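You operate a simulated robot arm through the tools that you are given. There is no shell and no other tool.

You are at the controls of a simulated robot arm. One attempt, no reset.

## Task
Wrap the blue box in the wrapper's nest and wind the wrapper back for the next one.
Fine: Film lever on, turn the wheel till WRAP reads 100 %, film lever off before you lift the box onto the worktop. Then turn the wheel back to its start.
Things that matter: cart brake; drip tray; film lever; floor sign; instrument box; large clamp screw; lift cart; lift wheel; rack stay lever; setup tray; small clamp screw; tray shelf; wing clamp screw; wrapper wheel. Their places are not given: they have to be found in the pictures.

It is judged by the outcome, as a careful person would: the job done as asked, and still so three seconds after it is handed in. It fails if anything else is knocked over, pushed out of place, dropped, spilled or broken.

## Robot
A 7-joint arm with a four-finger gripper, fixed in place. Base frame: the origin is on the floor under the middle of its stand, x ahead of it, y to its left, z up. Readings come in mm, degrees, newtons and seconds.
It reaches about 1223 mm from its shoulder. Its first joint turns from -69.0 to 172.0 degrees. Payload 3.67 kg.
The TCP is the grasp point between the finger pads, 28 mm short of the fingertips. In the tool frame z runs along the fingers and y along their closing line. The gripper opens to 112 mm; its body begins 73 mm behind the TCP.
Orientation is told as [roll, pitch, yaw] about the base's x, y, z axes, in that order, counted from this pose: with the fingers straight down and closing along the base's y, the tool's x points along the base's -x, its y along +y and its z along -z.

## Interface
- The arm moves only by the tool servo_tool. Its argument "deltas" is a list that holds one entry, the list of rows, each a list of 7 numbers: the shift along the tool's x, y, z in cm, then the turn, a rotation vector about the tool's x, y, z in rad, then the gripper command, from -1 (shut) to 1 (fully open), values between in proportion. In form: [[[tx, ty, tz, rx, ry, rz, hand], ...]]. A call has 1 to 20 rows; each row is the pose to reach, as a shift and turn from the pose commanded when the call began, along the tool's axes at that moment. A row lasts 0.2 s, in which the tool goes at most 50 mm and 8.6 degrees; a call with a longer step from one row to the next is refused whole, and so is a gripper value outside its range. A pose out of reach is approached as far as the arm can. The call stops where the force on the tool passes 40 N (or 10 N more than at its start, if that is more) or the arm is blocked; 0.2 s more then pass. The fingers move at their own pace (about 102.5 mm/s each) and stop on an object; they squeeze with about 23 N. The grip force told is the motor's: it shows also when the fingers shut on nothing. Time passes only in rows, and 0.2 s behind the last, so rows that repeat a pose let the fingers close. The reply holds the time, the measured pose of the TCP, the force on the tool along the base axes, the opening and the grip force, in the units named above and with some noise, with the torque about the TCP (base axes, N m) and any sound that the robot's microphone picked up.
- Cameras (640 x 400 px; columns grow to the right, rows downward): "scene" is fixed at [401.6, -651, 1571.2]; the picture's right is [-0.00, -1.00, 0.00], its down [-0.96, 0.00, -0.27] and it looks along [0.27, -0.00, -0.96] (base axes); focal length 214 px, centre (320, 200). "wrist" rides on the gripper at [60, -18, -104] in the tool frame; the picture's right is [0.29, 0.96, 0.00], its down [-0.80, 0.24, -0.55] and it looks along [-0.53, 0.16, 0.83] (tool axes); focal length 234 px, centre (320, 200).
- camera(camera): a new picture of that camera. No time passes.
- move_column(by): slides the trunk up (or, below 0, down) by that many mm; the arm rides with it, the base frame stays. It gives what a move gives, with no picture.
- probe_pixels(camera, pixels): for up to 12 pixels [column, row] of the newest picture of that camera ("zoom" is the newest enlarged one), the place [x, y, z] in the base frame of the surface seen there, good to about 2 mm. No time passes.
- zoom(camera, box): a new picture of the part [left, top, right, bottom] of that camera's present view, enlarged. No time passes.
- hand_in(): hands the job in; it is judged then, once.

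Unless the task says otherwise, let go and move clear before handing in.

The tools are called as a command line: name --argument value ..., lists and objects as JSON in quotes. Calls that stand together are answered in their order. servo_tool: Moves the arm, as the interface text tells. Its arguments: {"type":"object","properties":{"deltas":{"type":"array","items":{"type":"array","items":{"type":"array","items":{"type":"number"}}}}},"required":["deltas"]} The other tools are called the same way: move_column (by) moves the trunk up or down; camera (camera) takes a picture; probe_pixels (camera, pixels) gives the place of the surface under pixels of a picture; zoom (camera, box) takes an enlarged picture of a part of a camera's view; hand_in () hands the job in.

At the start:

```text
time: 0.0
eef_pos: [595.1, -415.7, 1323.6]
tool_rot: [-0.1, 0.1, -0.1]
contact_force: [0.0, 1.2, -0.3]
moment: [-0.03, 0.0, -0.02]
gripper_width: 111.7
finger_force: 0.1
trunk travel left (down, up): [-650.0, 190.0]
```

scene: 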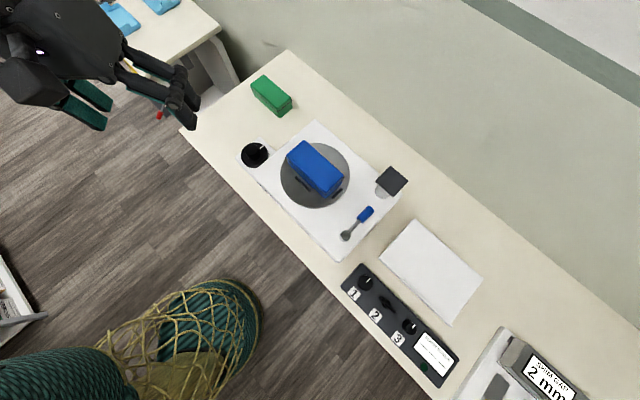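
wrist: 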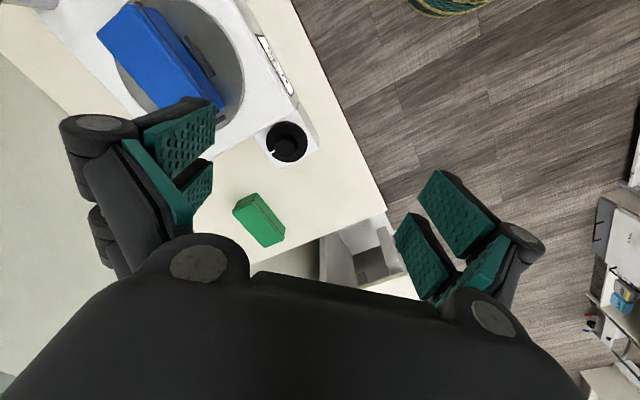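

The scene picture shows the blue box in the round nest near (316,168), a black knob at (254,154), and a blue-handled lever near (357,224). I'll zoom in to identify the parts.

zoom --camera "scene" --box '[230, 100, 420, 260]'

zoom --camera "scene" --box '[330, 200, 600, 400]'

zoom --camera "wrist" --box '[90, 0, 340, 200]'

```text
2.50 times, centred on (325, 180) of scene
```

zoom: 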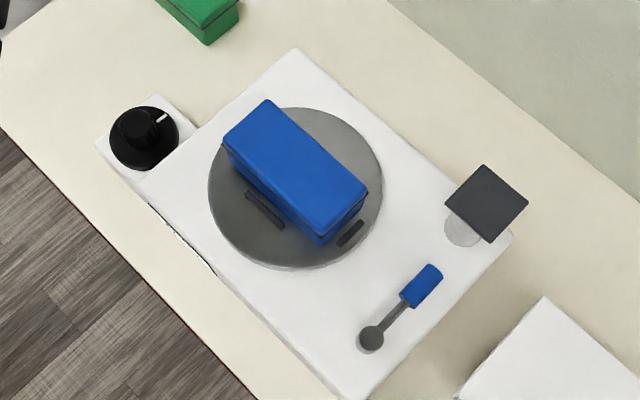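

```text
2.00 times, centred on (465, 300) of scene
```

zoom: 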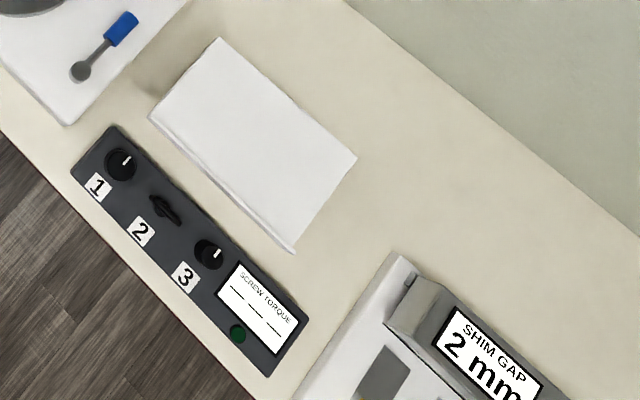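

```text
2.00 times, centred on (215, 100) of wrist
```

zoom: 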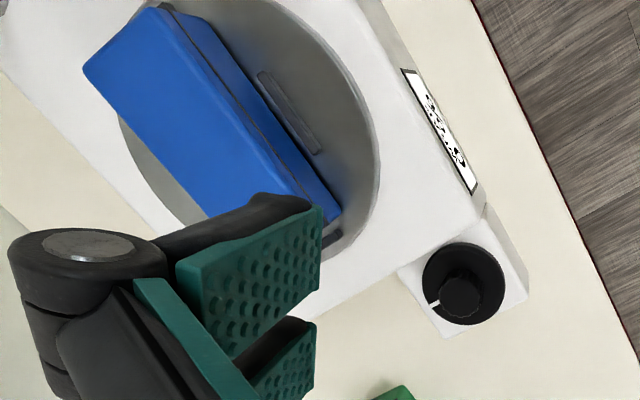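

The wrapper's parts are clear: wheel with a white mark at (254,154), nest at (316,175), film lever with its blue grip at (365,213). Next I'll measure them.

camera --camera "scene"

probe_pixels --camera "scene" --pixels '[[253, 150], [258, 148], [246, 158], [243, 152], [300, 147], [335, 180], [310, 142], [326, 190], [341, 236], [354, 220], [364, 213], [392, 182]]'

zoom --camera "scene" --box '[230, 130, 280, 170]'

zoom --camera "scene" --box '[325, 195, 385, 245]'

zoom --camera "scene" --box '[270, 130, 370, 220]'

```text
taken
```

scene: 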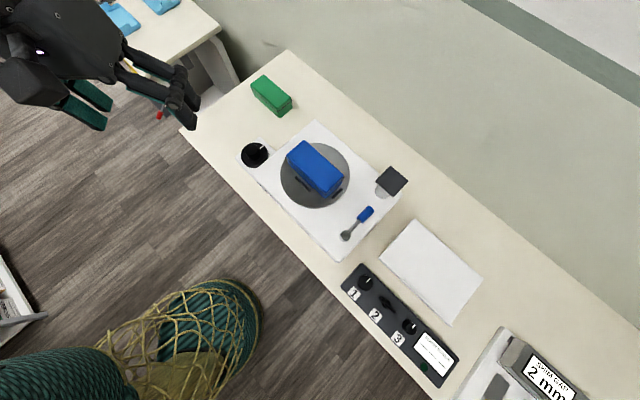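

```text
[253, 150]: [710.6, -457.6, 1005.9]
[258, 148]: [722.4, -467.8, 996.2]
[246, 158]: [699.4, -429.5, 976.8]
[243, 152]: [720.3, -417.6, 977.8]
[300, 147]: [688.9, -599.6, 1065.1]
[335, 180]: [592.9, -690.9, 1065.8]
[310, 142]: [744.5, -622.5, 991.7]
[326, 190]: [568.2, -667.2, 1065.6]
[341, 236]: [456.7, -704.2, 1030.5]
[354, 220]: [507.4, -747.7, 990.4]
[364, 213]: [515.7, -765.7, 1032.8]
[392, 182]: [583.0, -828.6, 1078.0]
```

```text
10.00 times, centred on (255, 150) of scene
```

zoom: 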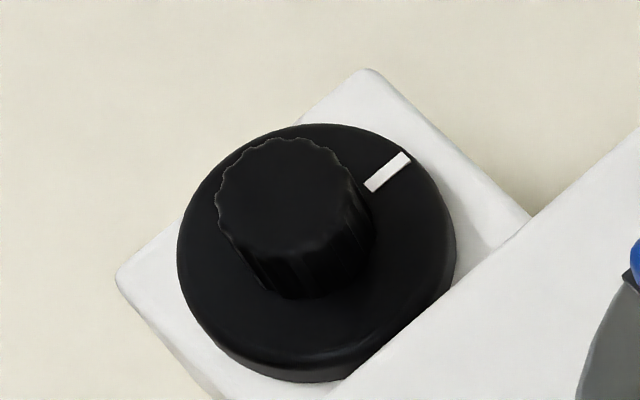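

```text
8.00 times, centred on (355, 220) of scene
```

zoom: 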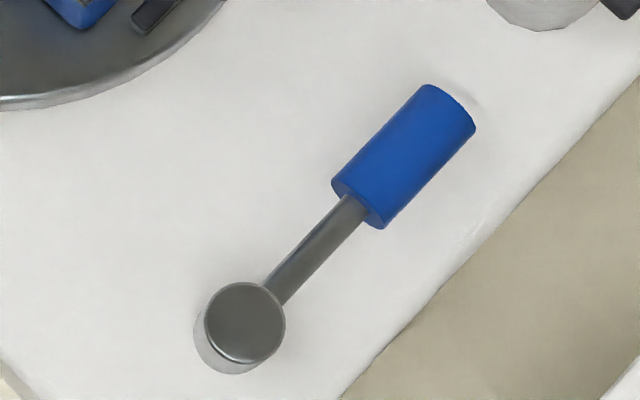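

```text
4.44 times, centred on (320, 175) of scene
```

zoom: 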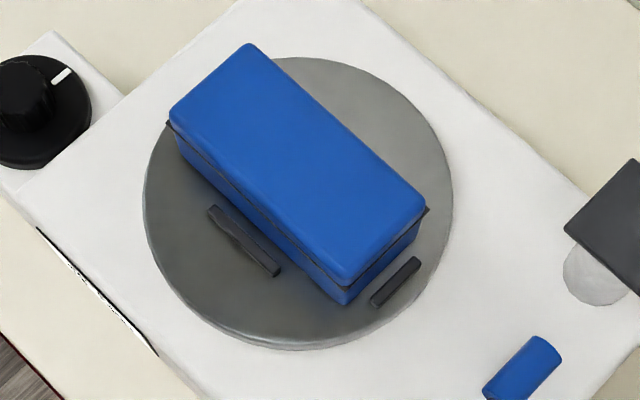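

probe_pixels --camera "scene" --pixels '[[288, 145], [302, 141], [342, 182], [328, 193], [253, 162], [240, 135], [350, 130], [230, 110], [270, 95], [316, 122], [342, 256], [405, 260]]'

zoom --camera "scene" --box '[0, 0, 320, 200]'

zoom --camera "wrist" --box '[540, 180, 640, 400]'

zoom --camera "wrist" --box '[240, 30, 320, 100]'

```text
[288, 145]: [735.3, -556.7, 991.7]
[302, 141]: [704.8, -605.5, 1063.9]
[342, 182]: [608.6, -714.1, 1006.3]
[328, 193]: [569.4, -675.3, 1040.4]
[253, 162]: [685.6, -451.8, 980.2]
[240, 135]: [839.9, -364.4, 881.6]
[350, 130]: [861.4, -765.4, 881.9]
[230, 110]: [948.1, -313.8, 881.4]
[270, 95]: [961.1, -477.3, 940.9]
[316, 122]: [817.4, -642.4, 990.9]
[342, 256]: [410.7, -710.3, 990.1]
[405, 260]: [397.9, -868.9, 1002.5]
```

```text
2.00 times, centred on (160, 100) of scene
```

zoom: 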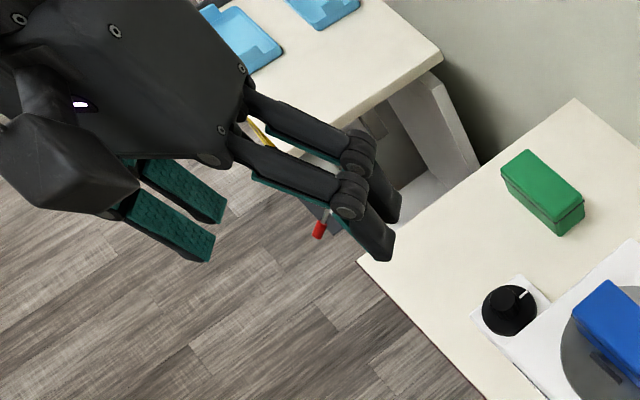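

```text
1.82 times, centred on (590, 290) of wrist
```

zoom: 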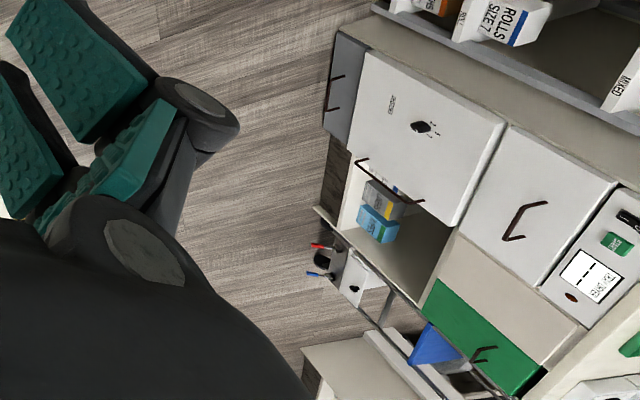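

```text
5.71 times, centred on (280, 65) of wrist
```

zoom: 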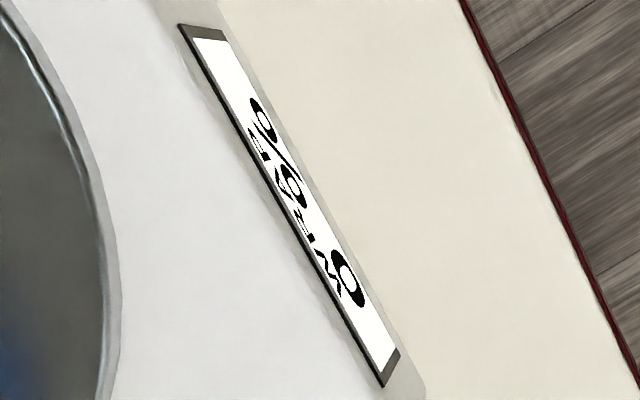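

The display at wrist (275,65) reads "WRAP 0 %", and the worktop is at z≈881 with the wrapper top at z≈991. I'll move in front of and above the wrapper, well above everything, for a better look at the lever, display and wheel.

servo_tool --deltas '[[[1.9, -3.07, 1.23, 0, 0, 0.131, 1], [3.83, -6.13, 2.47, 0, 0, 0.262, 1], [5.75, -9.2, 3.7, 0, 0, 0.393, 1], [7.67, -12.27, 4.93, 0, 0, 0.524, 1], [9.58, -15.33, 6.17, 0, 0, 0.654, 1], [11.5, -18.4, 7.4, 0, 0, 0.785, 1]]]'

camera --camera "wrist"

camera --camera "scene"

```text
time: 1.4
eef_pos: [478.1, -600.9, 1248.9]
tool_rot: [0.1, 0.0, -45.1]
contact_force: [0.5, -1.0, 0.2]
moment: [0.05, -0.03, 0.05]
gripper_width: 111.9
finger_force: 0.0
trunk travel left (down, up): [-650.0, 190.0]
```

```text
taken
```

wrist: 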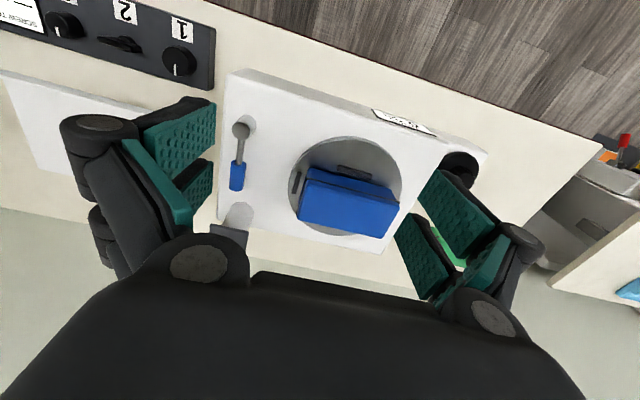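

```text
taken
```

scene: 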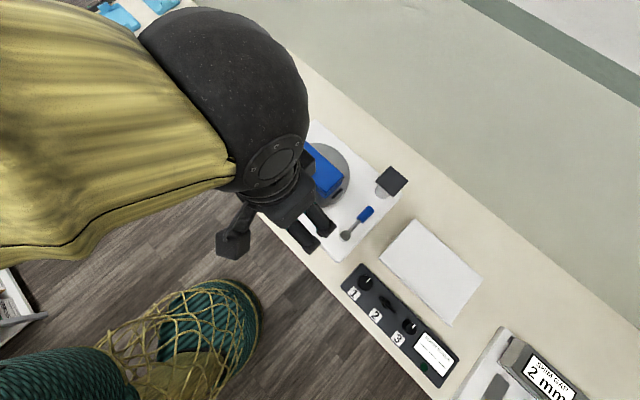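

The wrist view (upside down as seen by an operator) shows the lever at (238,155), display at (403,120), and the panel of unrelated screws at the upper left. I'll zoom in on the wrapper.

zoom --camera "wrist" --box '[210, 60, 410, 260]'

zoom --camera "wrist" --box '[210, 100, 290, 250]'

zoom --camera "wrist" --box '[360, 95, 460, 145]'

probe_pixels --camera "wrist" --pixels '[[241, 129], [240, 150], [237, 175], [238, 215], [228, 235], [310, 150], [390, 160], [355, 170], [297, 180], [330, 155], [50, 130], [270, 110]]'

```text
2.00 times, centred on (310, 160) of wrist
```

zoom: 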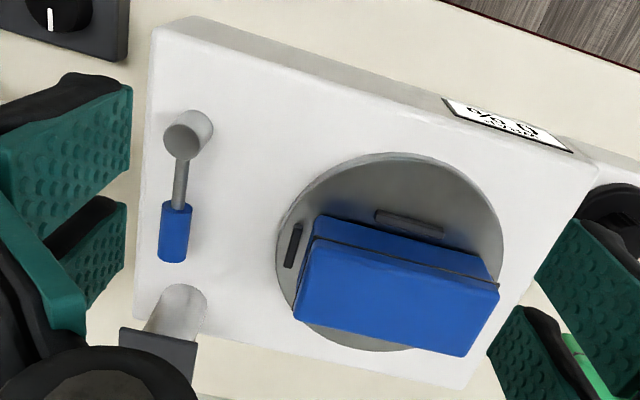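

```text
2.67 times, centred on (250, 175) of wrist
```

zoom: 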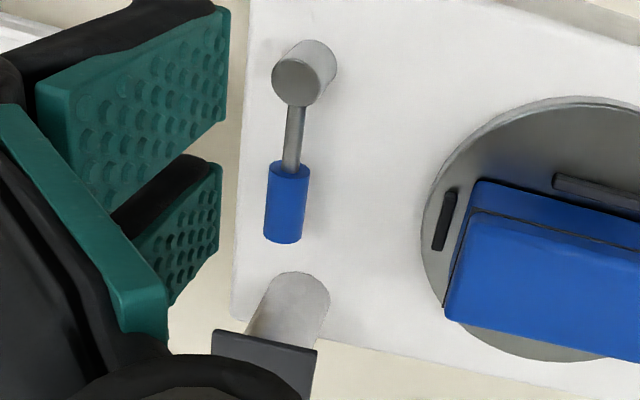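

```text
6.40 times, centred on (410, 120) of wrist
```

zoom: 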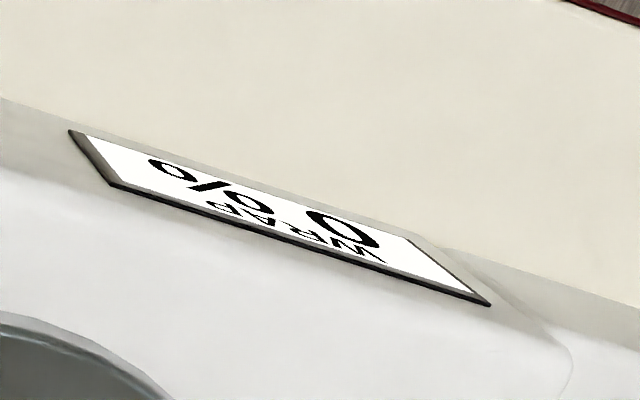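

```text
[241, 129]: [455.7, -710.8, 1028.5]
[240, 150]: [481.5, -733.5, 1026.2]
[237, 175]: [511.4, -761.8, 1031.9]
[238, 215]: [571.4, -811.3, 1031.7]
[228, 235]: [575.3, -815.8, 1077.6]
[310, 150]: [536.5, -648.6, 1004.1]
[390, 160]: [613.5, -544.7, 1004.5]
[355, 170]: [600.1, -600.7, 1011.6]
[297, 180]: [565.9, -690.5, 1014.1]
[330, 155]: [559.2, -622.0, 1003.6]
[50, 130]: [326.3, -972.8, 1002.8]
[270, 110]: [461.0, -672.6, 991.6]
```

The display reads WRAP 0 %, the disc top is z≈1004, and the lever arm sits at z≈1028 on a vertical post. I'll probe the lever's exact geometry in an enlarged view.

zoom --camera "wrist" --box '[215, 110, 275, 200]'

zoom --camera "scene" --box '[325, 195, 385, 245]'

probe_pixels --camera "zoom" --pixels '[[225, 310], [243, 318], [265, 318], [242, 292], [242, 340], [310, 245], [355, 195], [375, 210], [405, 150], [440, 105], [385, 130], [425, 175]]'

```text
4.44 times, centred on (245, 155) of wrist
```

zoom: 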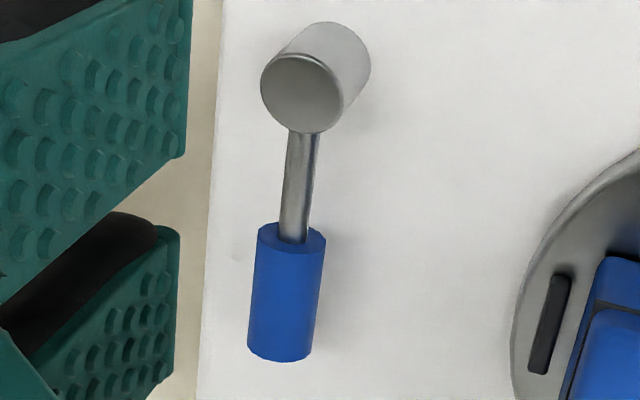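

```text
8.00 times, centred on (355, 220) of scene
```

zoom: 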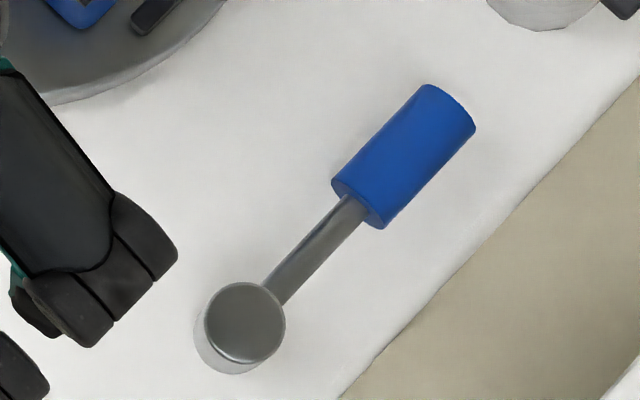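

```text
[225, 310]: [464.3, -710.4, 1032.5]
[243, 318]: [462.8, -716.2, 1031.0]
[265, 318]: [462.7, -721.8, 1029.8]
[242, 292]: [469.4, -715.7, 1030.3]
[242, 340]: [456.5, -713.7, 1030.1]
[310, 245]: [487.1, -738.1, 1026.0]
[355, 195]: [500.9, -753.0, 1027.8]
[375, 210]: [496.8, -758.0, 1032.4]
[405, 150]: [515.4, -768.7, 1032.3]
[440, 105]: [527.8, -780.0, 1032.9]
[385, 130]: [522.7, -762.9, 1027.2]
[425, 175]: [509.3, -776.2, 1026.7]
```

The pivot is at about (463,-716), the grip's middle at (514,-768) with its axis at z≈1023, and the present yaw already lines the fingers across it. I'll move above the grip with a partly closed hand, staying higher than the film post's cap (z 1078).

servo_tool --deltas '[[[-3.6, -2.3, 1.0, 0, 0, 0, 0.1], [-7.2, -4.64, 3.0, 0, 0, 0, 0.1], [-10.8, -7.0, 5.5, 0, 0, 0, 0.1], [-14.35, -9.28, 8.0, 0, 0, 0, 0.1], [-14.35, -9.28, 9.9, 0, 0, 0, 0.1]]]'

camera --camera "wrist"

camera --camera "scene"

```text
time: 2.6
eef_pos: [514.0, -771.0, 1148.5]
tool_rot: [0.2, 0.1, -45.0]
contact_force: [-0.7, 0.2, -0.6]
moment: [-0.02, -0.02, 0.0]
gripper_width: 61.6
finger_force: 0.1
trunk travel left (down, up): [-650.0, 190.0]
```

```text
taken
```

wrist: 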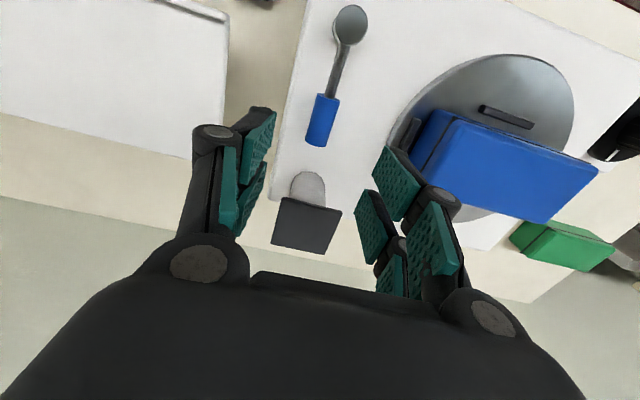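

```text
taken
```

scene: 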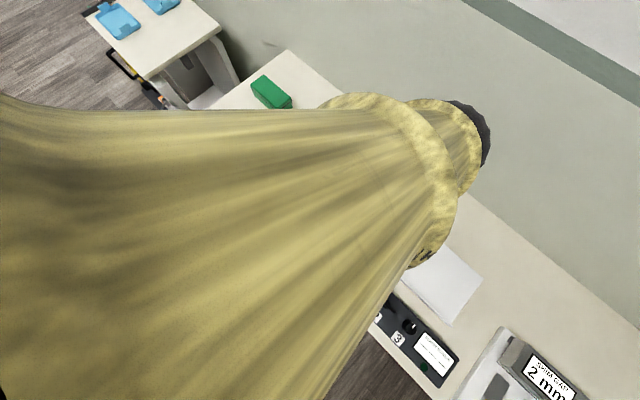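

In the wrist picture the grip (322,120) lies between the fingers, and the film post cap (305,220) is behind them. I'll shift 9 mm toward the pivot and lower most of the way, then look again.

servo_tool --deltas '[[[0.9, 0.28, 2, 0, 0, 0, 0.1], [0.9, 0.28, 5, 0, 0, 0, 0.1], [0.9, 0.28, 8, 0, 0, 0, 0.1]]]'

camera --camera "wrist"

```text
time: 3.4
eef_pos: [510.3, -762.7, 1068.1]
tool_rot: [0.2, 0.3, -44.9]
contact_force: [-1.1, 0.5, 0.0]
moment: [-0.03, -0.01, 0.03]
gripper_width: 61.6
finger_force: 0.0
trunk travel left (down, up): [-650.0, 190.0]
```

```text
taken
```

wrist: 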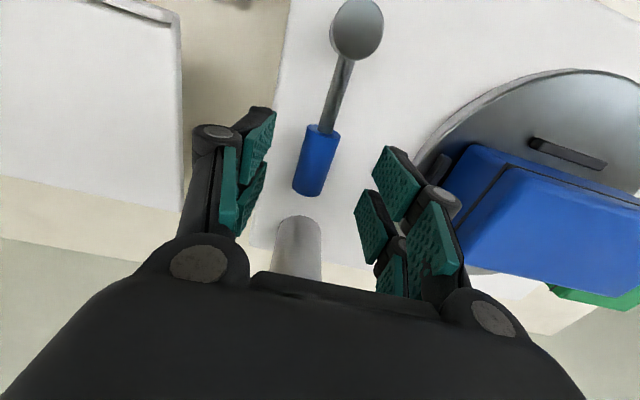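

Clear on both sides; I'll lower the last 40 mm so the fingertips stay about 9 mm above the wrapper top.

servo_tool --deltas '[[[0, 0, 2, 0, 0, 0, 0.1], [0, 0, 4, 0, 0, 0, 0.1], [0, 0, 4, 0, 0, 0, 0.1]]]'

camera --camera "wrist"

```text
time: 4.2
eef_pos: [511.6, -762.6, 1028.9]
tool_rot: [0.2, 0.2, -45.0]
contact_force: [-0.2, -0.4, 0.3]
moment: [-0.01, 0.01, -0.03]
gripper_width: 61.8
finger_force: 0.1
trunk travel left (down, up): [-650.0, 190.0]
```

```text
taken
```

wrist: 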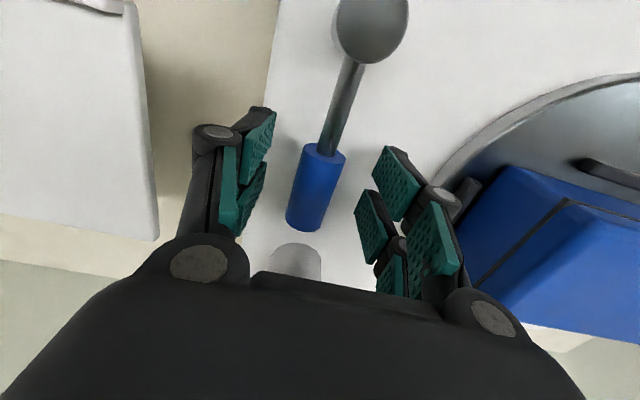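

The grip sits centred between the fingers at (315,185). I'll close on it.

servo_tool --deltas '[[[0, 0, 0, 0, 0, 0, -0.5], [0, 0, 0, 0, 0, 0, -1], [0, 0, 0, 0, 0, 0, -1], [0, 0, 0, 0, 0, 0, -1]]]'

camera --camera "wrist"

```text
time: 5.2
eef_pos: [509.8, -759.4, 1033.2]
tool_rot: [0.0, -0.1, -44.9]
contact_force: [-20.1, -18.0, 17.3]
moment: [0.07, 0.88, 1.7]
gripper_width: 23.3
finger_force: 45.7
trunk travel left (down, up): [-650.0, 190.0]
```

```text
taken
```

wrist: 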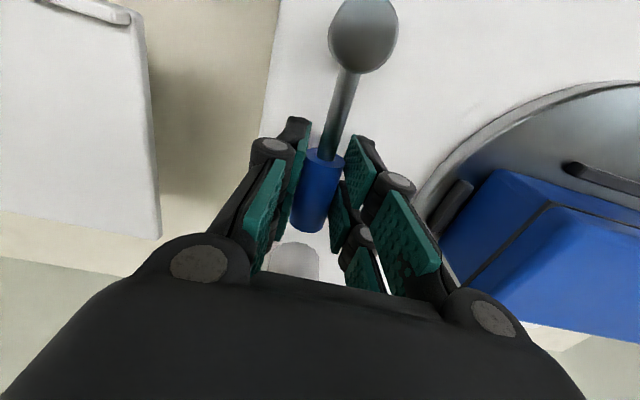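

The hand closed to 23 mm, but there is a side load of about 27 N toward (-x,-y), so the lever is resisting being pushed left. I'll check whether the lever has moved.

probe_pixels --camera "wrist" --pixels '[[362, 35], [340, 115], [322, 165], [315, 195], [309, 225], [335, 135]]'

zoom --camera "wrist" --box '[230, 90, 430, 310]'

```text
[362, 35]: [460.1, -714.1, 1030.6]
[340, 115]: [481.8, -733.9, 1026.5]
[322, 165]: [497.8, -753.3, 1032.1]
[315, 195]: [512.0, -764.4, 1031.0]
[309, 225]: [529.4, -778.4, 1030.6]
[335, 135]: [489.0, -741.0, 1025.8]
```

```text
1.82 times, centred on (330, 200) of wrist
```

zoom: 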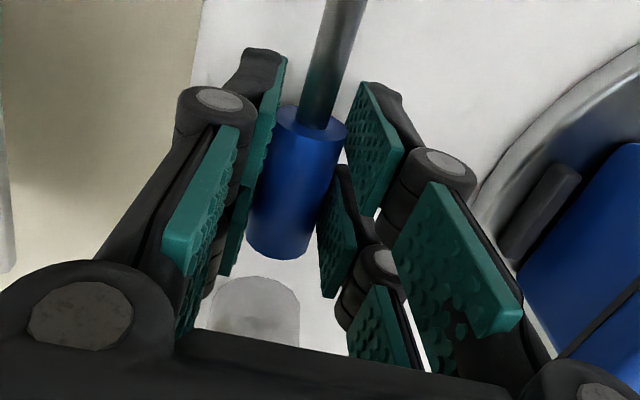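

The lever is essentially where it was (grip line still about -45°). I'll try a gentle 0.1 rad swing to the operator's right along its arc and watch the force.

servo_tool --deltas '[[[0.01, -0.33, 0, 0, 0, 0.05, -1], [0.03, -0.67, 0, 0, 0, 0.1, -1]]]'

camera --camera "wrist"

```text
time: 5.8
eef_pos: [507.5, -761.5, 1032.1]
tool_rot: [0.1, -0.1, -50.6]
contact_force: [-5.2, -11.9, 18.1]
moment: [-0.31, 0.2, 1.83]
gripper_width: 25.3
finger_force: 45.1
trunk travel left (down, up): [-650.0, 190.0]
```

```text
taken
```

wrist: 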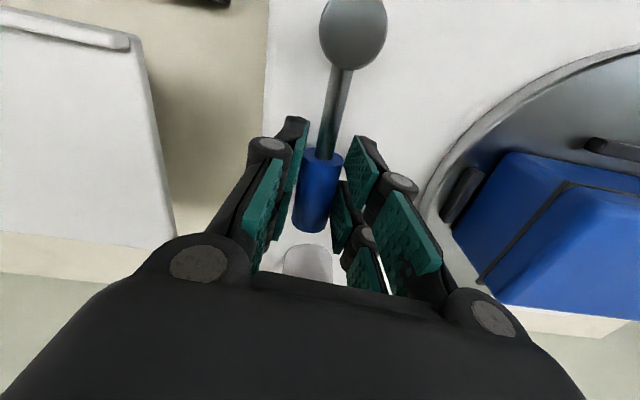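

probe_pixels --camera "wrist" --pixels '[[353, 30], [337, 115], [322, 165], [318, 195], [314, 225], [333, 135]]'

```text
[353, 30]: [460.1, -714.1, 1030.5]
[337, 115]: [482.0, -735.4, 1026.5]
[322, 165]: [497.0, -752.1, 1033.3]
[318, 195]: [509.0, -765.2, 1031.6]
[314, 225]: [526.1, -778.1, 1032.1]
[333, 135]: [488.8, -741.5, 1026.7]
```

The lever still hasn't moved measurably; the side load dropped as the command went right. I'll carry the swing on another 0.15 rad and watch the force.

servo_tool --deltas '[[[0.01, -0.33, 0, 0, 0, 0.05, -1], [0.03, -0.67, 0, 0, 0, 0.1, -1], [0.07, -1.0, 0, 0, 0, 0.15, -1]]]'

camera --camera "wrist"

```text
time: 6.5
eef_pos: [507.3, -761.3, 1032.9]
tool_rot: [0.6, -0.1, -56.6]
contact_force: [37.5, 30.5, -0.8]
moment: [0.94, -0.18, 2.09]
gripper_width: 29.0
finger_force: 45.2
trunk travel left (down, up): [-650.0, 190.0]
stopped in row 3: the force on the tool passed its limit at 45 N (the readings are from after the stop); the commanded pose is now the measured one
```

```text
taken
```

wrist: 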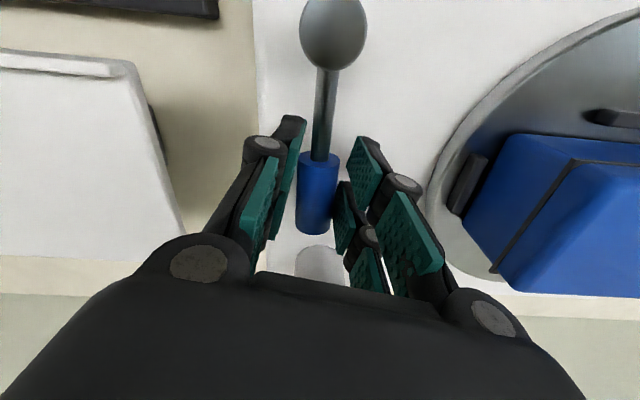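

Now the force is 48 N toward (+x,+y) with no lever motion, so it is against a stop on the right and must swing left. I'll release, realign and probe it.

servo_tool --deltas '[[[0, 0, 0, 0, 0, 0, 0.1], [0, 0, 0, 0, 0, 0, 0.1], [0, 0, 0, 0, 0, 0, 0.1]]]'

camera --camera "wrist"

```text
time: 7.3
eef_pos: [500.7, -765.9, 1032.4]
tool_rot: [0.4, 0.0, -56.9]
contact_force: [-0.2, 0.3, 0.5]
moment: [0.02, -0.04, 0.0]
gripper_width: 61.5
finger_force: 0.0
trunk travel left (down, up): [-650.0, 190.0]
```

```text
taken
```

wrist: 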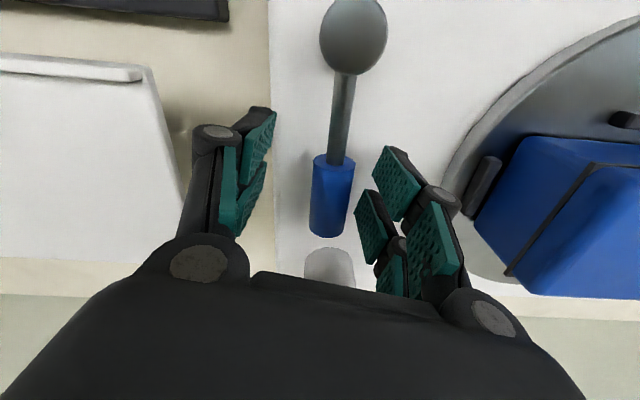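

probe_pixels --camera "wrist" --pixels '[[354, 37], [342, 110], [335, 165], [331, 195], [327, 232], [339, 140], [346, 75]]'

zoom --camera "wrist" --box '[260, 0, 420, 290]'

```text
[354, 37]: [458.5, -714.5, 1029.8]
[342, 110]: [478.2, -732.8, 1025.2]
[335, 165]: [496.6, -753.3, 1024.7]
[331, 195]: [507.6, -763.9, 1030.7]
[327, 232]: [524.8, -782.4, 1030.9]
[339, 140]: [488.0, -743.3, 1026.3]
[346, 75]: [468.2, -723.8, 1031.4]
```

```text
1.38 times, centred on (340, 145) of wrist
```

zoom: 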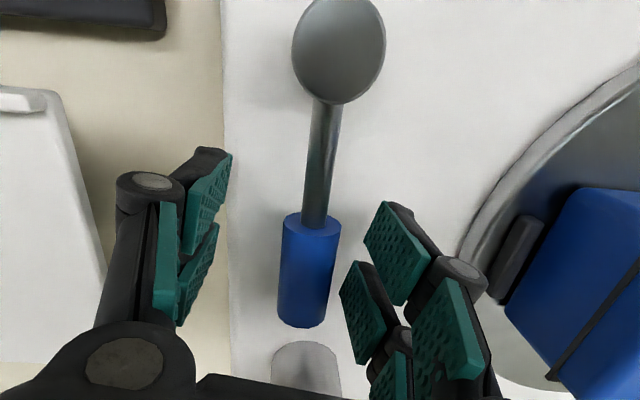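

The lever is unmoved at -45.7° and undamaged. I'll re-centre square to it with a loosely closed cage (34 mm), so I can push it left without wedging.

servo_tool --deltas '[[[-0.3, 0.44, 0.25, 0, 0, -0.1, 0.1], [-0.63, 0.88, 0.54, 0, 0, -0.2, 0.1], [-0.63, 0.88, 0.54, 0, 0, -0.2, -0.38], [-0.63, 0.88, 0.54, 0, 0, -0.2, -0.38]]]'

camera --camera "wrist"

```text
time: 8.3
eef_pos: [510.7, -765.8, 1025.2]
tool_rot: [0.4, -0.1, -45.4]
contact_force: [0.3, -0.4, 0.3]
moment: [-0.01, 0.01, -0.02]
gripper_width: 34.7
finger_force: 0.1
trunk travel left (down, up): [-650.0, 190.0]
```

```text
taken
```

wrist: 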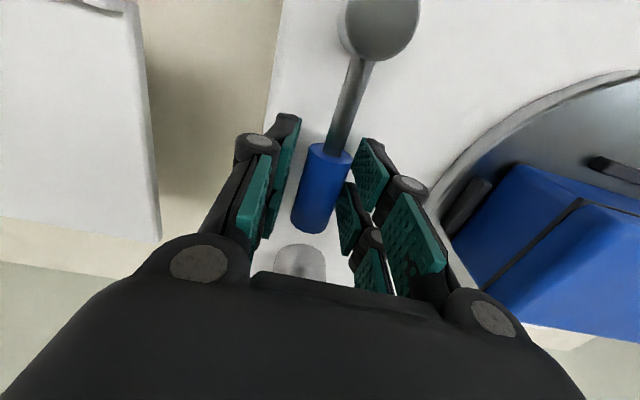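

The cage is centred on the grip at (322,190). I'll raise it so the tips clear the disc (z 1004) and swing 0.3 rad to the left along the arc, watching the force.

servo_tool --deltas '[[[0, 0, -1.2, 0, 0, 0, -0.38], [0.01, 0.36, -1.2, 0, 0, -0.05, -0.38], [0.04, 0.72, -1.2, 0, 0, -0.1, -0.38], [0.08, 1.08, -1.2, 0, 0, -0.15, -0.38], [0.14, 1.43, -1.2, 0, 0, -0.2, -0.38], [0.22, 1.78, -1.2, 0, 0, -0.25, -0.38], [0.32, 2.13, -1.2, 0, 0, -0.3, -0.38]]]'

camera --camera "wrist"

```text
time: 9.9
eef_pos: [523.7, -749.3, 1038.3]
tool_rot: [0.4, 0.0, -28.3]
contact_force: [-0.1, -1.0, -0.4]
moment: [-0.02, -0.01, -0.01]
gripper_width: 35.0
finger_force: 0.1
trunk travel left (down, up): [-650.0, 190.0]
```

```text
taken
```

wrist: 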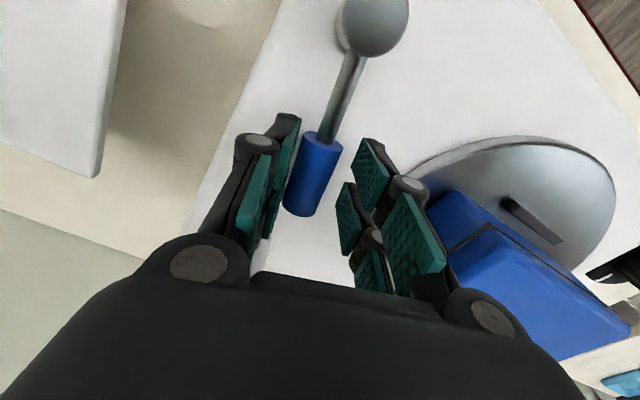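

The lever moves left freely with the cage (no force). The box corner is about 114 mm from the pivot, so I'll shift the cage 10 mm toward the pivot to stay clear of it, then swing another 0.3 rad.

servo_tool --deltas '[[[1.0, 0, 0, 0, 0, 0, -0.38], [1.01, 0.31, 0, 0, 0, -0.05, -0.38], [1.03, 0.61, 0, 0, 0, -0.1, -0.38], [1.07, 0.92, 0, 0, 0, -0.15, -0.38], [1.12, 1.22, 0, 0, 0, -0.2, -0.38], [1.19, 1.52, 0, 0, 0, -0.25, -0.38], [1.275, 1.817, 0, 0, 0, -0.3, -0.38]]]'

camera --camera "wrist"

```text
time: 11.5
eef_pos: [521.2, -725.9, 1039.3]
tool_rot: [0.2, -0.1, -11.0]
contact_force: [0.1, -1.5, 0.1]
moment: [-0.03, -0.03, -0.03]
gripper_width: 35.0
finger_force: 0.1
trunk travel left (down, up): [-650.0, 190.0]
```

```text
taken
```

wrist: 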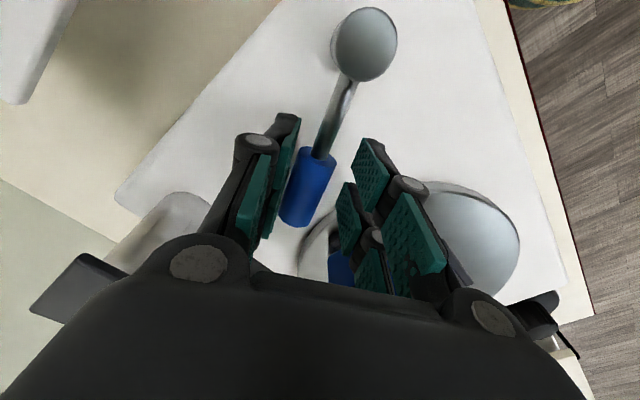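

Still free, and the lever is following (grip at (310,185)). I'll swing another 0.3 rad.

servo_tool --deltas '[[[0.01, 0.31, 0, 0, 0, -0.05, -0.38], [0.03, 0.61, 0, 0, 0, -0.1, -0.38], [0.07, 0.92, 0, 0, 0, -0.15, -0.38], [0.12, 1.22, 0, 0, 0, -0.2, -0.38], [0.19, 1.52, 0, 0, 0, -0.25, -0.38], [0.275, 1.817, 0, 0, 0, -0.3, -0.38]]]'

camera --camera "wrist"

```text
time: 12.9
eef_pos: [521.4, -712.7, 1035.8]
tool_rot: [0.5, -0.4, 6.1]
contact_force: [-6.6, -19.8, 8.5]
moment: [-0.75, -0.11, -0.75]
gripper_width: 45.0
finger_force: 9.1
trunk travel left (down, up): [-650.0, 190.0]
```

```text
taken
```

wrist: 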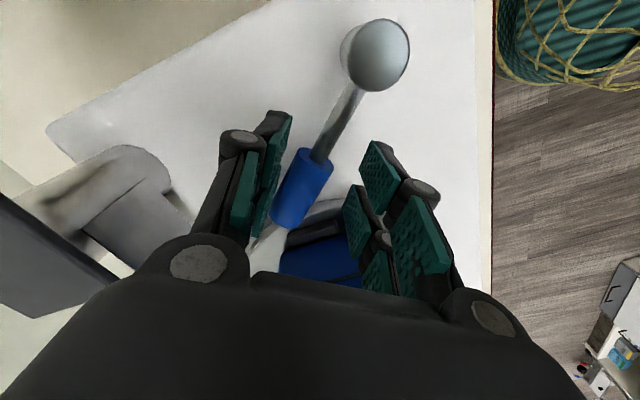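

Now there's about 20 N of resistance and the lever seems to have reached its left stop. I'll measure its angle.

probe_pixels --camera "wrist" --pixels '[[375, 55], [335, 130], [318, 160], [303, 185], [285, 220], [330, 228], [310, 250]]'

zoom --camera "wrist" --box '[200, 80, 440, 310]'

```text
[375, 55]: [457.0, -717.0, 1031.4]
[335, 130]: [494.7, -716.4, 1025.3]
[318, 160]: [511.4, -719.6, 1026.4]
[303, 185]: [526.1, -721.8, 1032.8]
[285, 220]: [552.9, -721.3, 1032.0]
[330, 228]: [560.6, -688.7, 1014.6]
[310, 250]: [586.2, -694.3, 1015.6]
```

```text
1.74 times, centred on (320, 195) of wrist
```

zoom: 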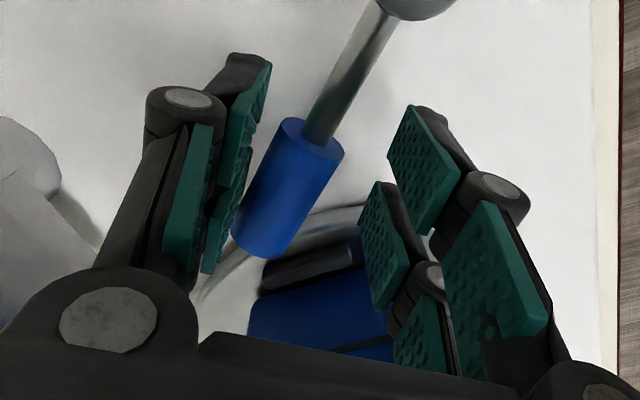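

The lever is now at about -4°, roughly 42° of swing. I'll press slightly more to confirm that it's the stop.

servo_tool --deltas '[[[0.01, 0.25, 0, 0, 0, -0.03, -0.38], [0.02, 0.5, 0, 0, 0, -0.06, -0.38], [0.02, 0.5, 0, 0, 0, -0.06, -0.38]]]'

camera --camera "wrist"

```text
time: 13.7
eef_pos: [521.5, -714.3, 1034.3]
tool_rot: [0.6, -0.4, 9.6]
contact_force: [-0.1, -24.3, 4.7]
moment: [-0.55, -0.47, -0.68]
gripper_width: 47.6
finger_force: 12.2
trunk travel left (down, up): [-650.0, 190.0]
```

```text
taken
```

wrist: 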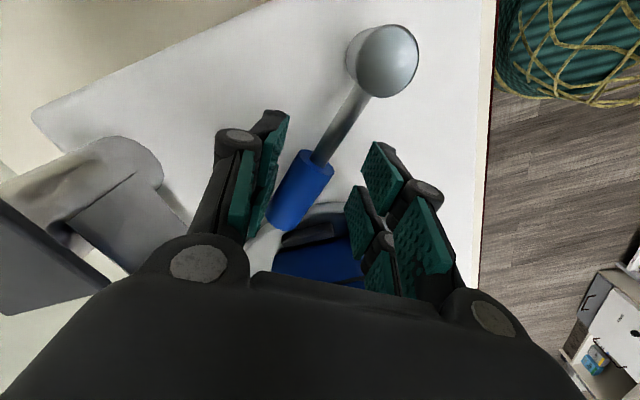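

It's firmly at its stop. I'll back off the contact without touching the lever's left side, then rise straight up and look at the display.

servo_tool --deltas '[[[0, -0.6, 0, 0, 0, 0.03, -0.3], [0, -1.1, 0, 0, 0, 0.06, -0.2], [0, -1.1, -2.5, 0, 0, 0.06, -0.1], [0, -1.1, -6.5, 0, 0, 0.06, 0], [0, -1.1, -11, 0, 0, 0.06, 0], [0, -1.1, -15, 0, 0, 0.06, 0]]]'

camera --camera "wrist"

```text
time: 15.1
eef_pos: [521.7, -726.4, 1183.9]
tool_rot: [0.7, -0.4, 6.1]
contact_force: [-0.4, 0.5, -0.6]
moment: [0.01, -0.03, -0.01]
gripper_width: 56.2
finger_force: 0.0
trunk travel left (down, up): [-650.0, 190.0]
```

```text
taken
```

wrist: 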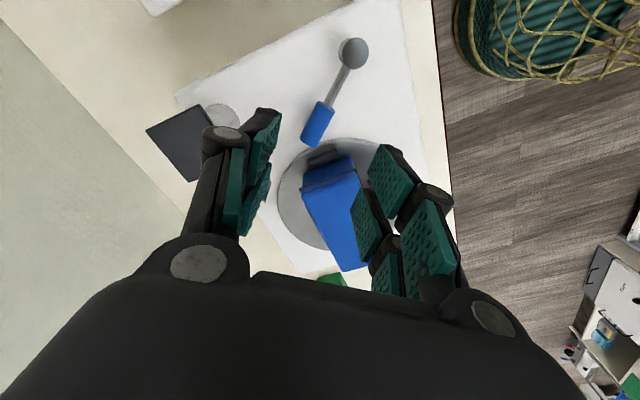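

The lever stays at its "on" stop at (317,125). Now I'll move high over to the wheel, turning back to yaw -45°, to look at the wheel closely.

servo_tool --deltas '[[[-2.72, 3.15, -1, 0, 0, 0.111, 0.1], [-5.43, 6.29, -2, 0, 0, 0.222, 0.1], [-8.15, 9.44, -2, 0, 0, 0.333, 0.1], [-10.87, 12.59, -2, 0, 0, 0.444, 0.1], [-13.58, 15.73, -2, 0, 0, 0.556, 0.1], [-16.3, 18.88, -2, 0, 0, 0.667, 0.1], [-19.0, 22.0, -1, 0, 0, 0.778, 0.1], [-21.73, 25.17, 0, 0, 0, 0.89, 0.1]]]'

camera --camera "wrist"

camera --camera "scene"

```text
time: 16.9
eef_pos: [711.7, -438.2, 1189.3]
tool_rot: [0.1, -0.1, -45.1]
contact_force: [-0.2, 0.5, 0.3]
moment: [-0.1, 0.05, 0.0]
gripper_width: 61.6
finger_force: 0.1
trunk travel left (down, up): [-650.0, 190.0]
```

```text
taken
```

wrist: 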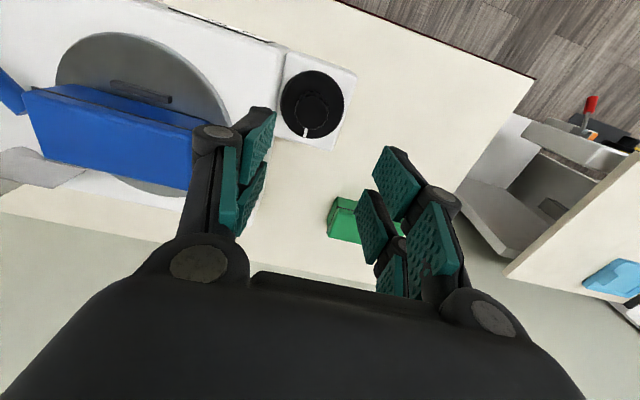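

```text
taken
```

scene: 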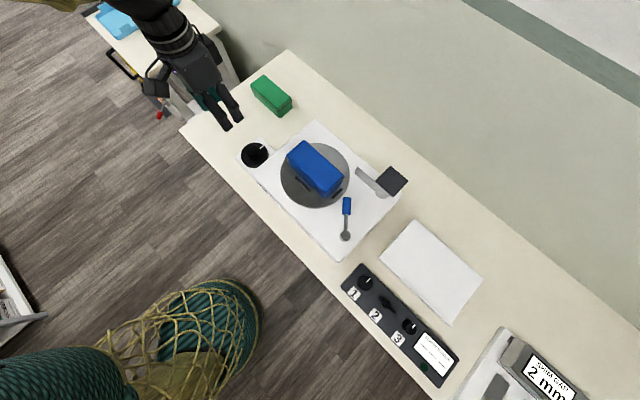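

The lever now points along +x and a film arm has swung out toward the box at scene (370,180), so the film is on. I'll zoom to fix the wheel's centre.

zoom --camera "scene" --box '[270, 130, 420, 250]'

zoom --camera "wrist" --box '[270, 40, 370, 160]'

probe_pixels --camera "zoom" --pixels '[[312, 180], [250, 180], [380, 180], [310, 130], [310, 240], [320, 225], [275, 300], [220, 130], [400, 100], [290, 80], [345, 290]]'

```text
3.33 times, centred on (345, 190) of scene
```

zoom: 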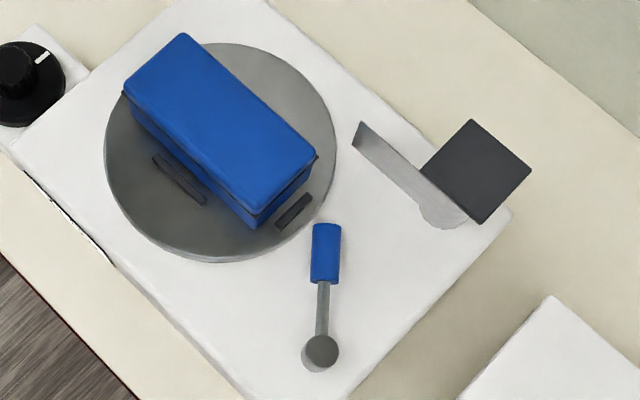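

```text
3.33 times, centred on (320, 100) of wrist
```

zoom: 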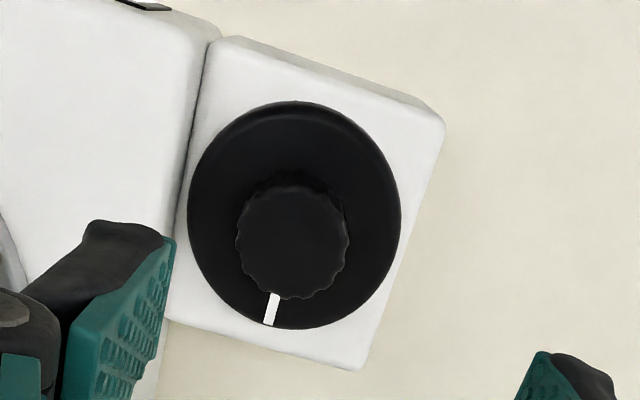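

```text
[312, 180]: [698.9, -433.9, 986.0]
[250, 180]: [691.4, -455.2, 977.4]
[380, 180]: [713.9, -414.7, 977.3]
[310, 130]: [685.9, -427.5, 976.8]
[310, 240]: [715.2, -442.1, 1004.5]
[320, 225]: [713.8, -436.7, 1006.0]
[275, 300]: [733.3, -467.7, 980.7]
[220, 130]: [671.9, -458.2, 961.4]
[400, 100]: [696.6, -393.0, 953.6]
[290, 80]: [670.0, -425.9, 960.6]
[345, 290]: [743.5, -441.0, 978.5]
```

probe_pixels --camera "zoom" --pixels '[[292, 242], [240, 242], [344, 242], [292, 195], [292, 290], [195, 200], [394, 215], [305, 105], [300, 322]]'

zoom --camera "scene" --box '[235, 130, 275, 170]'

probe_pixels --camera "zoom" --pixels '[[275, 200], [200, 200], [345, 200], [275, 130], [275, 260], [150, 200], [460, 200], [300, 380], [300, 110]]'

```text
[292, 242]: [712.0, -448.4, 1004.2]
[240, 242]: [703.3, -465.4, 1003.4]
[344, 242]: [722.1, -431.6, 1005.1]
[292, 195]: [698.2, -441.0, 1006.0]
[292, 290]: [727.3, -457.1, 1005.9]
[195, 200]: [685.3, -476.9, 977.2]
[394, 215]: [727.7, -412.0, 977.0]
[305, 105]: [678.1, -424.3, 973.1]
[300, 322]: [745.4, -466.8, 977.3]
```

```text
10.00 times, centred on (255, 150) of scene
```

zoom: 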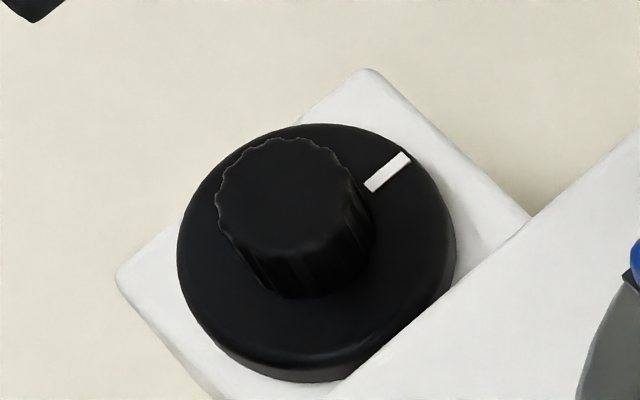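

```text
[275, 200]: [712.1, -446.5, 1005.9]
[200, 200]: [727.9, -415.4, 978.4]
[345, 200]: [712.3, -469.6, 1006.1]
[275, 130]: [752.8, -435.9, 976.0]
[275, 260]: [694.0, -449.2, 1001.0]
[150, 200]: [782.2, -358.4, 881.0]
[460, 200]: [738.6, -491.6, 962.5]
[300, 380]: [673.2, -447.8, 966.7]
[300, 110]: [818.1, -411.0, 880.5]
```

The wheel cap's centre is at about (712.5,-450), top z≈1006, about 39 mm across, sitting on a disc at z≈977. Before gripping I'll centre above it and test how far the wrist can spin in free air.

servo_tool --deltas '[[[-0.89, -0.78, 3, 0, 0, 0, 0.1], [-0.89, -0.78, 6, 0, 0, 0, 0.1], [-0.89, -0.78, 6, 0, 0, -0.14, 0.1], [-0.89, -0.78, 6, 0, 0, -0.28, 0.1], [-0.89, -0.78, 6, 0, 0, -0.42, 0.1], [-0.89, -0.78, 6, 0, 0, -0.56, 0.1], [-0.89, -0.78, 6, 0, 0, -0.7, 0.1], [-0.89, -0.78, 6, 0, 0, -0.84, 0.1], [-0.89, -0.78, 6, 0, 0, -0.98, 0.1], [-0.89, -0.78, 6, 0, 0, -1.12, 0.1], [-0.89, -0.78, 6, 0, 0, -1.26, 0.1], [-0.89, -0.78, 6, 0, 0, -1.4, 0.1], [-0.89, -0.78, 6, 0, 0, -1.54, 0.1], [-0.89, -0.78, 6, 0, 0, -1.68, 0.1], [-0.89, -0.78, 6, 0, 0, -1.82, 0.1], [-0.89, -0.78, 6, 0, 0, -1.96, 0.1], [-0.89, -0.78, 6, 0, 0, -2.1, 0.1], [-0.89, -0.78, 6, 0, 0, -2.24, 0.1]]]'

camera --camera "scene"

camera --camera "wrist"

```text
time: 20.7
eef_pos: [713.6, -453.8, 1130.3]
tool_rot: [-0.3, -0.3, 83.6]
contact_force: [0.0, -0.9, -1.1]
moment: [0.01, -0.03, 0.01]
gripper_width: 61.7
finger_force: 0.0
trunk travel left (down, up): [-650.0, 190.0]
```

```text
taken
```

scene: 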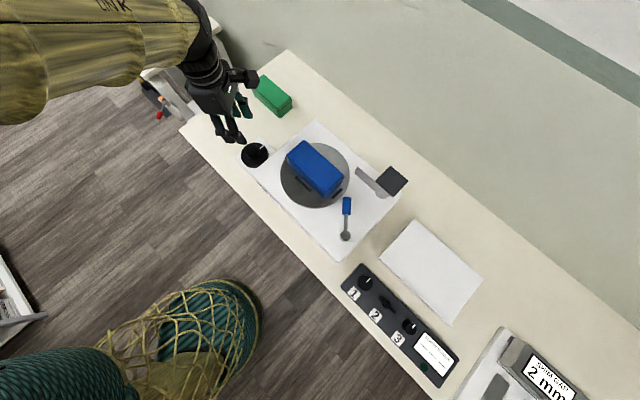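

```text
taken
```

wrist: 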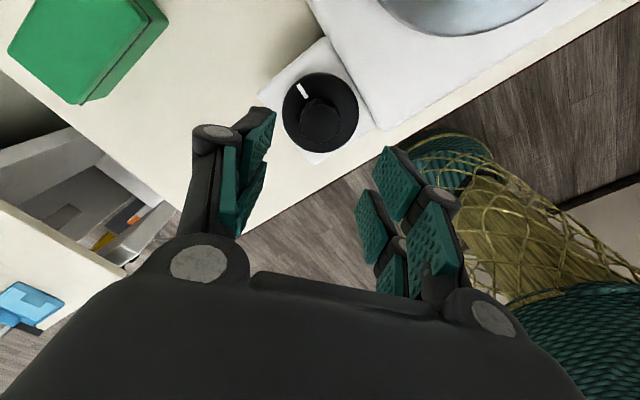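

The wrist turned to yaw +84° without trouble. I'll keep testing in that direction to find its limit.

servo_tool --deltas '[[[0, 0, 0, 0, 0, -0.14, 0.1], [0, 0, 0, 0, 0, -0.28, 0.1], [0, 0, 0, 0, 0, -0.42, 0.1], [0, 0, 0, 0, 0, -0.56, 0.1], [0, 0, 0, 0, 0, -0.7, 0.1], [0, 0, 0, 0, 0, -0.84, 0.1], [0, 0, 0, 0, 0, -0.98, 0.1], [0, 0, 0, 0, 0, -1.12, 0.1], [0, 0, 0, 0, 0, -1.26, 0.1]]]'

```text
time: 22.7
eef_pos: [713.4, -454.0, 1130.6]
tool_rot: [-0.3, 0.2, 155.8]
contact_force: [-0.3, -0.3, 0.1]
moment: [0.03, -0.02, -0.01]
gripper_width: 61.6
finger_force: 0.0
trunk travel left (down, up): [-650.0, 190.0]
```

Yaw +156° is reached; continuing.

servo_tool --deltas '[[[0, 0, 0, 0, 0, -0.14, 0.1], [0, 0, 0, 0, 0, -0.28, 0.1], [0, 0, 0, 0, 0, -0.42, 0.1], [0, 0, 0, 0, 0, -0.56, 0.1], [0, 0, 0, 0, 0, -0.7, 0.1], [0, 0, 0, 0, 0, -0.84, 0.1], [0, 0, 0, 0, 0, -0.98, 0.1], [0, 0, 0, 0, 0, -1.12, 0.1], [0, 0, 0, 0, 0, -1.26, 0.1]]]'

camera --camera "scene"

```text
time: 24.7
eef_pos: [693.3, -391.4, 1111.2]
tool_rot: [-1.6, -0.9, -147.6]
contact_force: [-1.3, 1.2, -1.1]
moment: [-0.04, -0.04, 0.02]
gripper_width: 61.1
finger_force: 0.0
out of reach, approached as far as the arm can: row 7, 8, 9
trunk travel left (down, up): [-650.0, 190.0]
```

```text
taken
```

scene: 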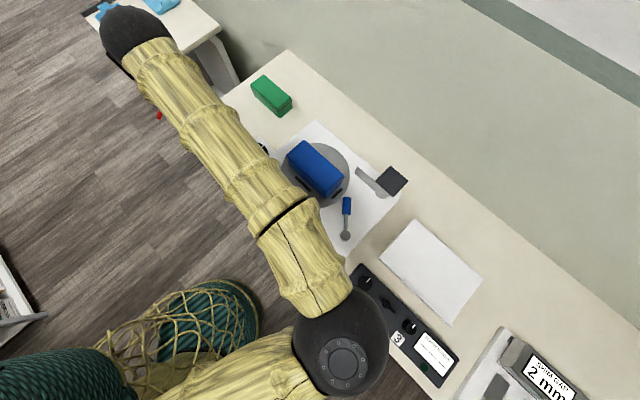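

That's the limit, near yaw +205°, where the elbow swung far round. I'll back off along the same path and check that the arm returns.

servo_tool --deltas '[[[0, 0, 0, 0, 0, 0.1, 0.1], [0, 0, 0, 0, 0, 0.24, 0.1], [0, 0, 0, 0, 0, 0.38, 0.1], [0, 0, 0, 0, 0, 0.52, 0.1], [0, 0, 0, 0, 0, 0.66, 0.1], [0, 0, 0, 0, 0, 0.8, 0.1], [0, 0, 0, 0, 0, 0.94, 0.1]]]'

camera --camera "scene"

```text
time: 26.3
eef_pos: [695.4, -397.4, 1107.8]
tool_rot: [-0.5, -1.8, 158.4]
contact_force: [0.4, 0.8, 0.7]
moment: [-0.03, -0.03, -0.03]
gripper_width: 61.4
finger_force: 0.1
trunk travel left (down, up): [-650.0, 190.0]
```

```text
taken
```

scene: 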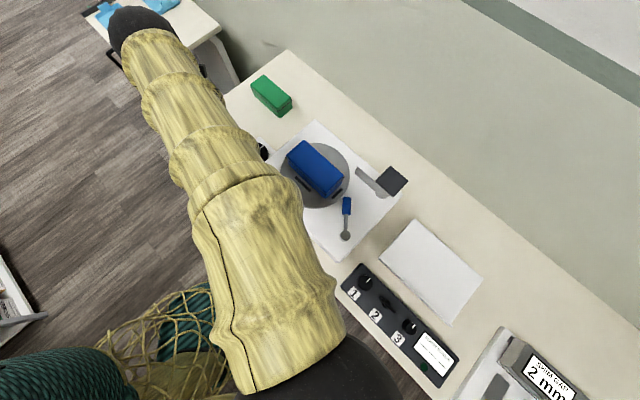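

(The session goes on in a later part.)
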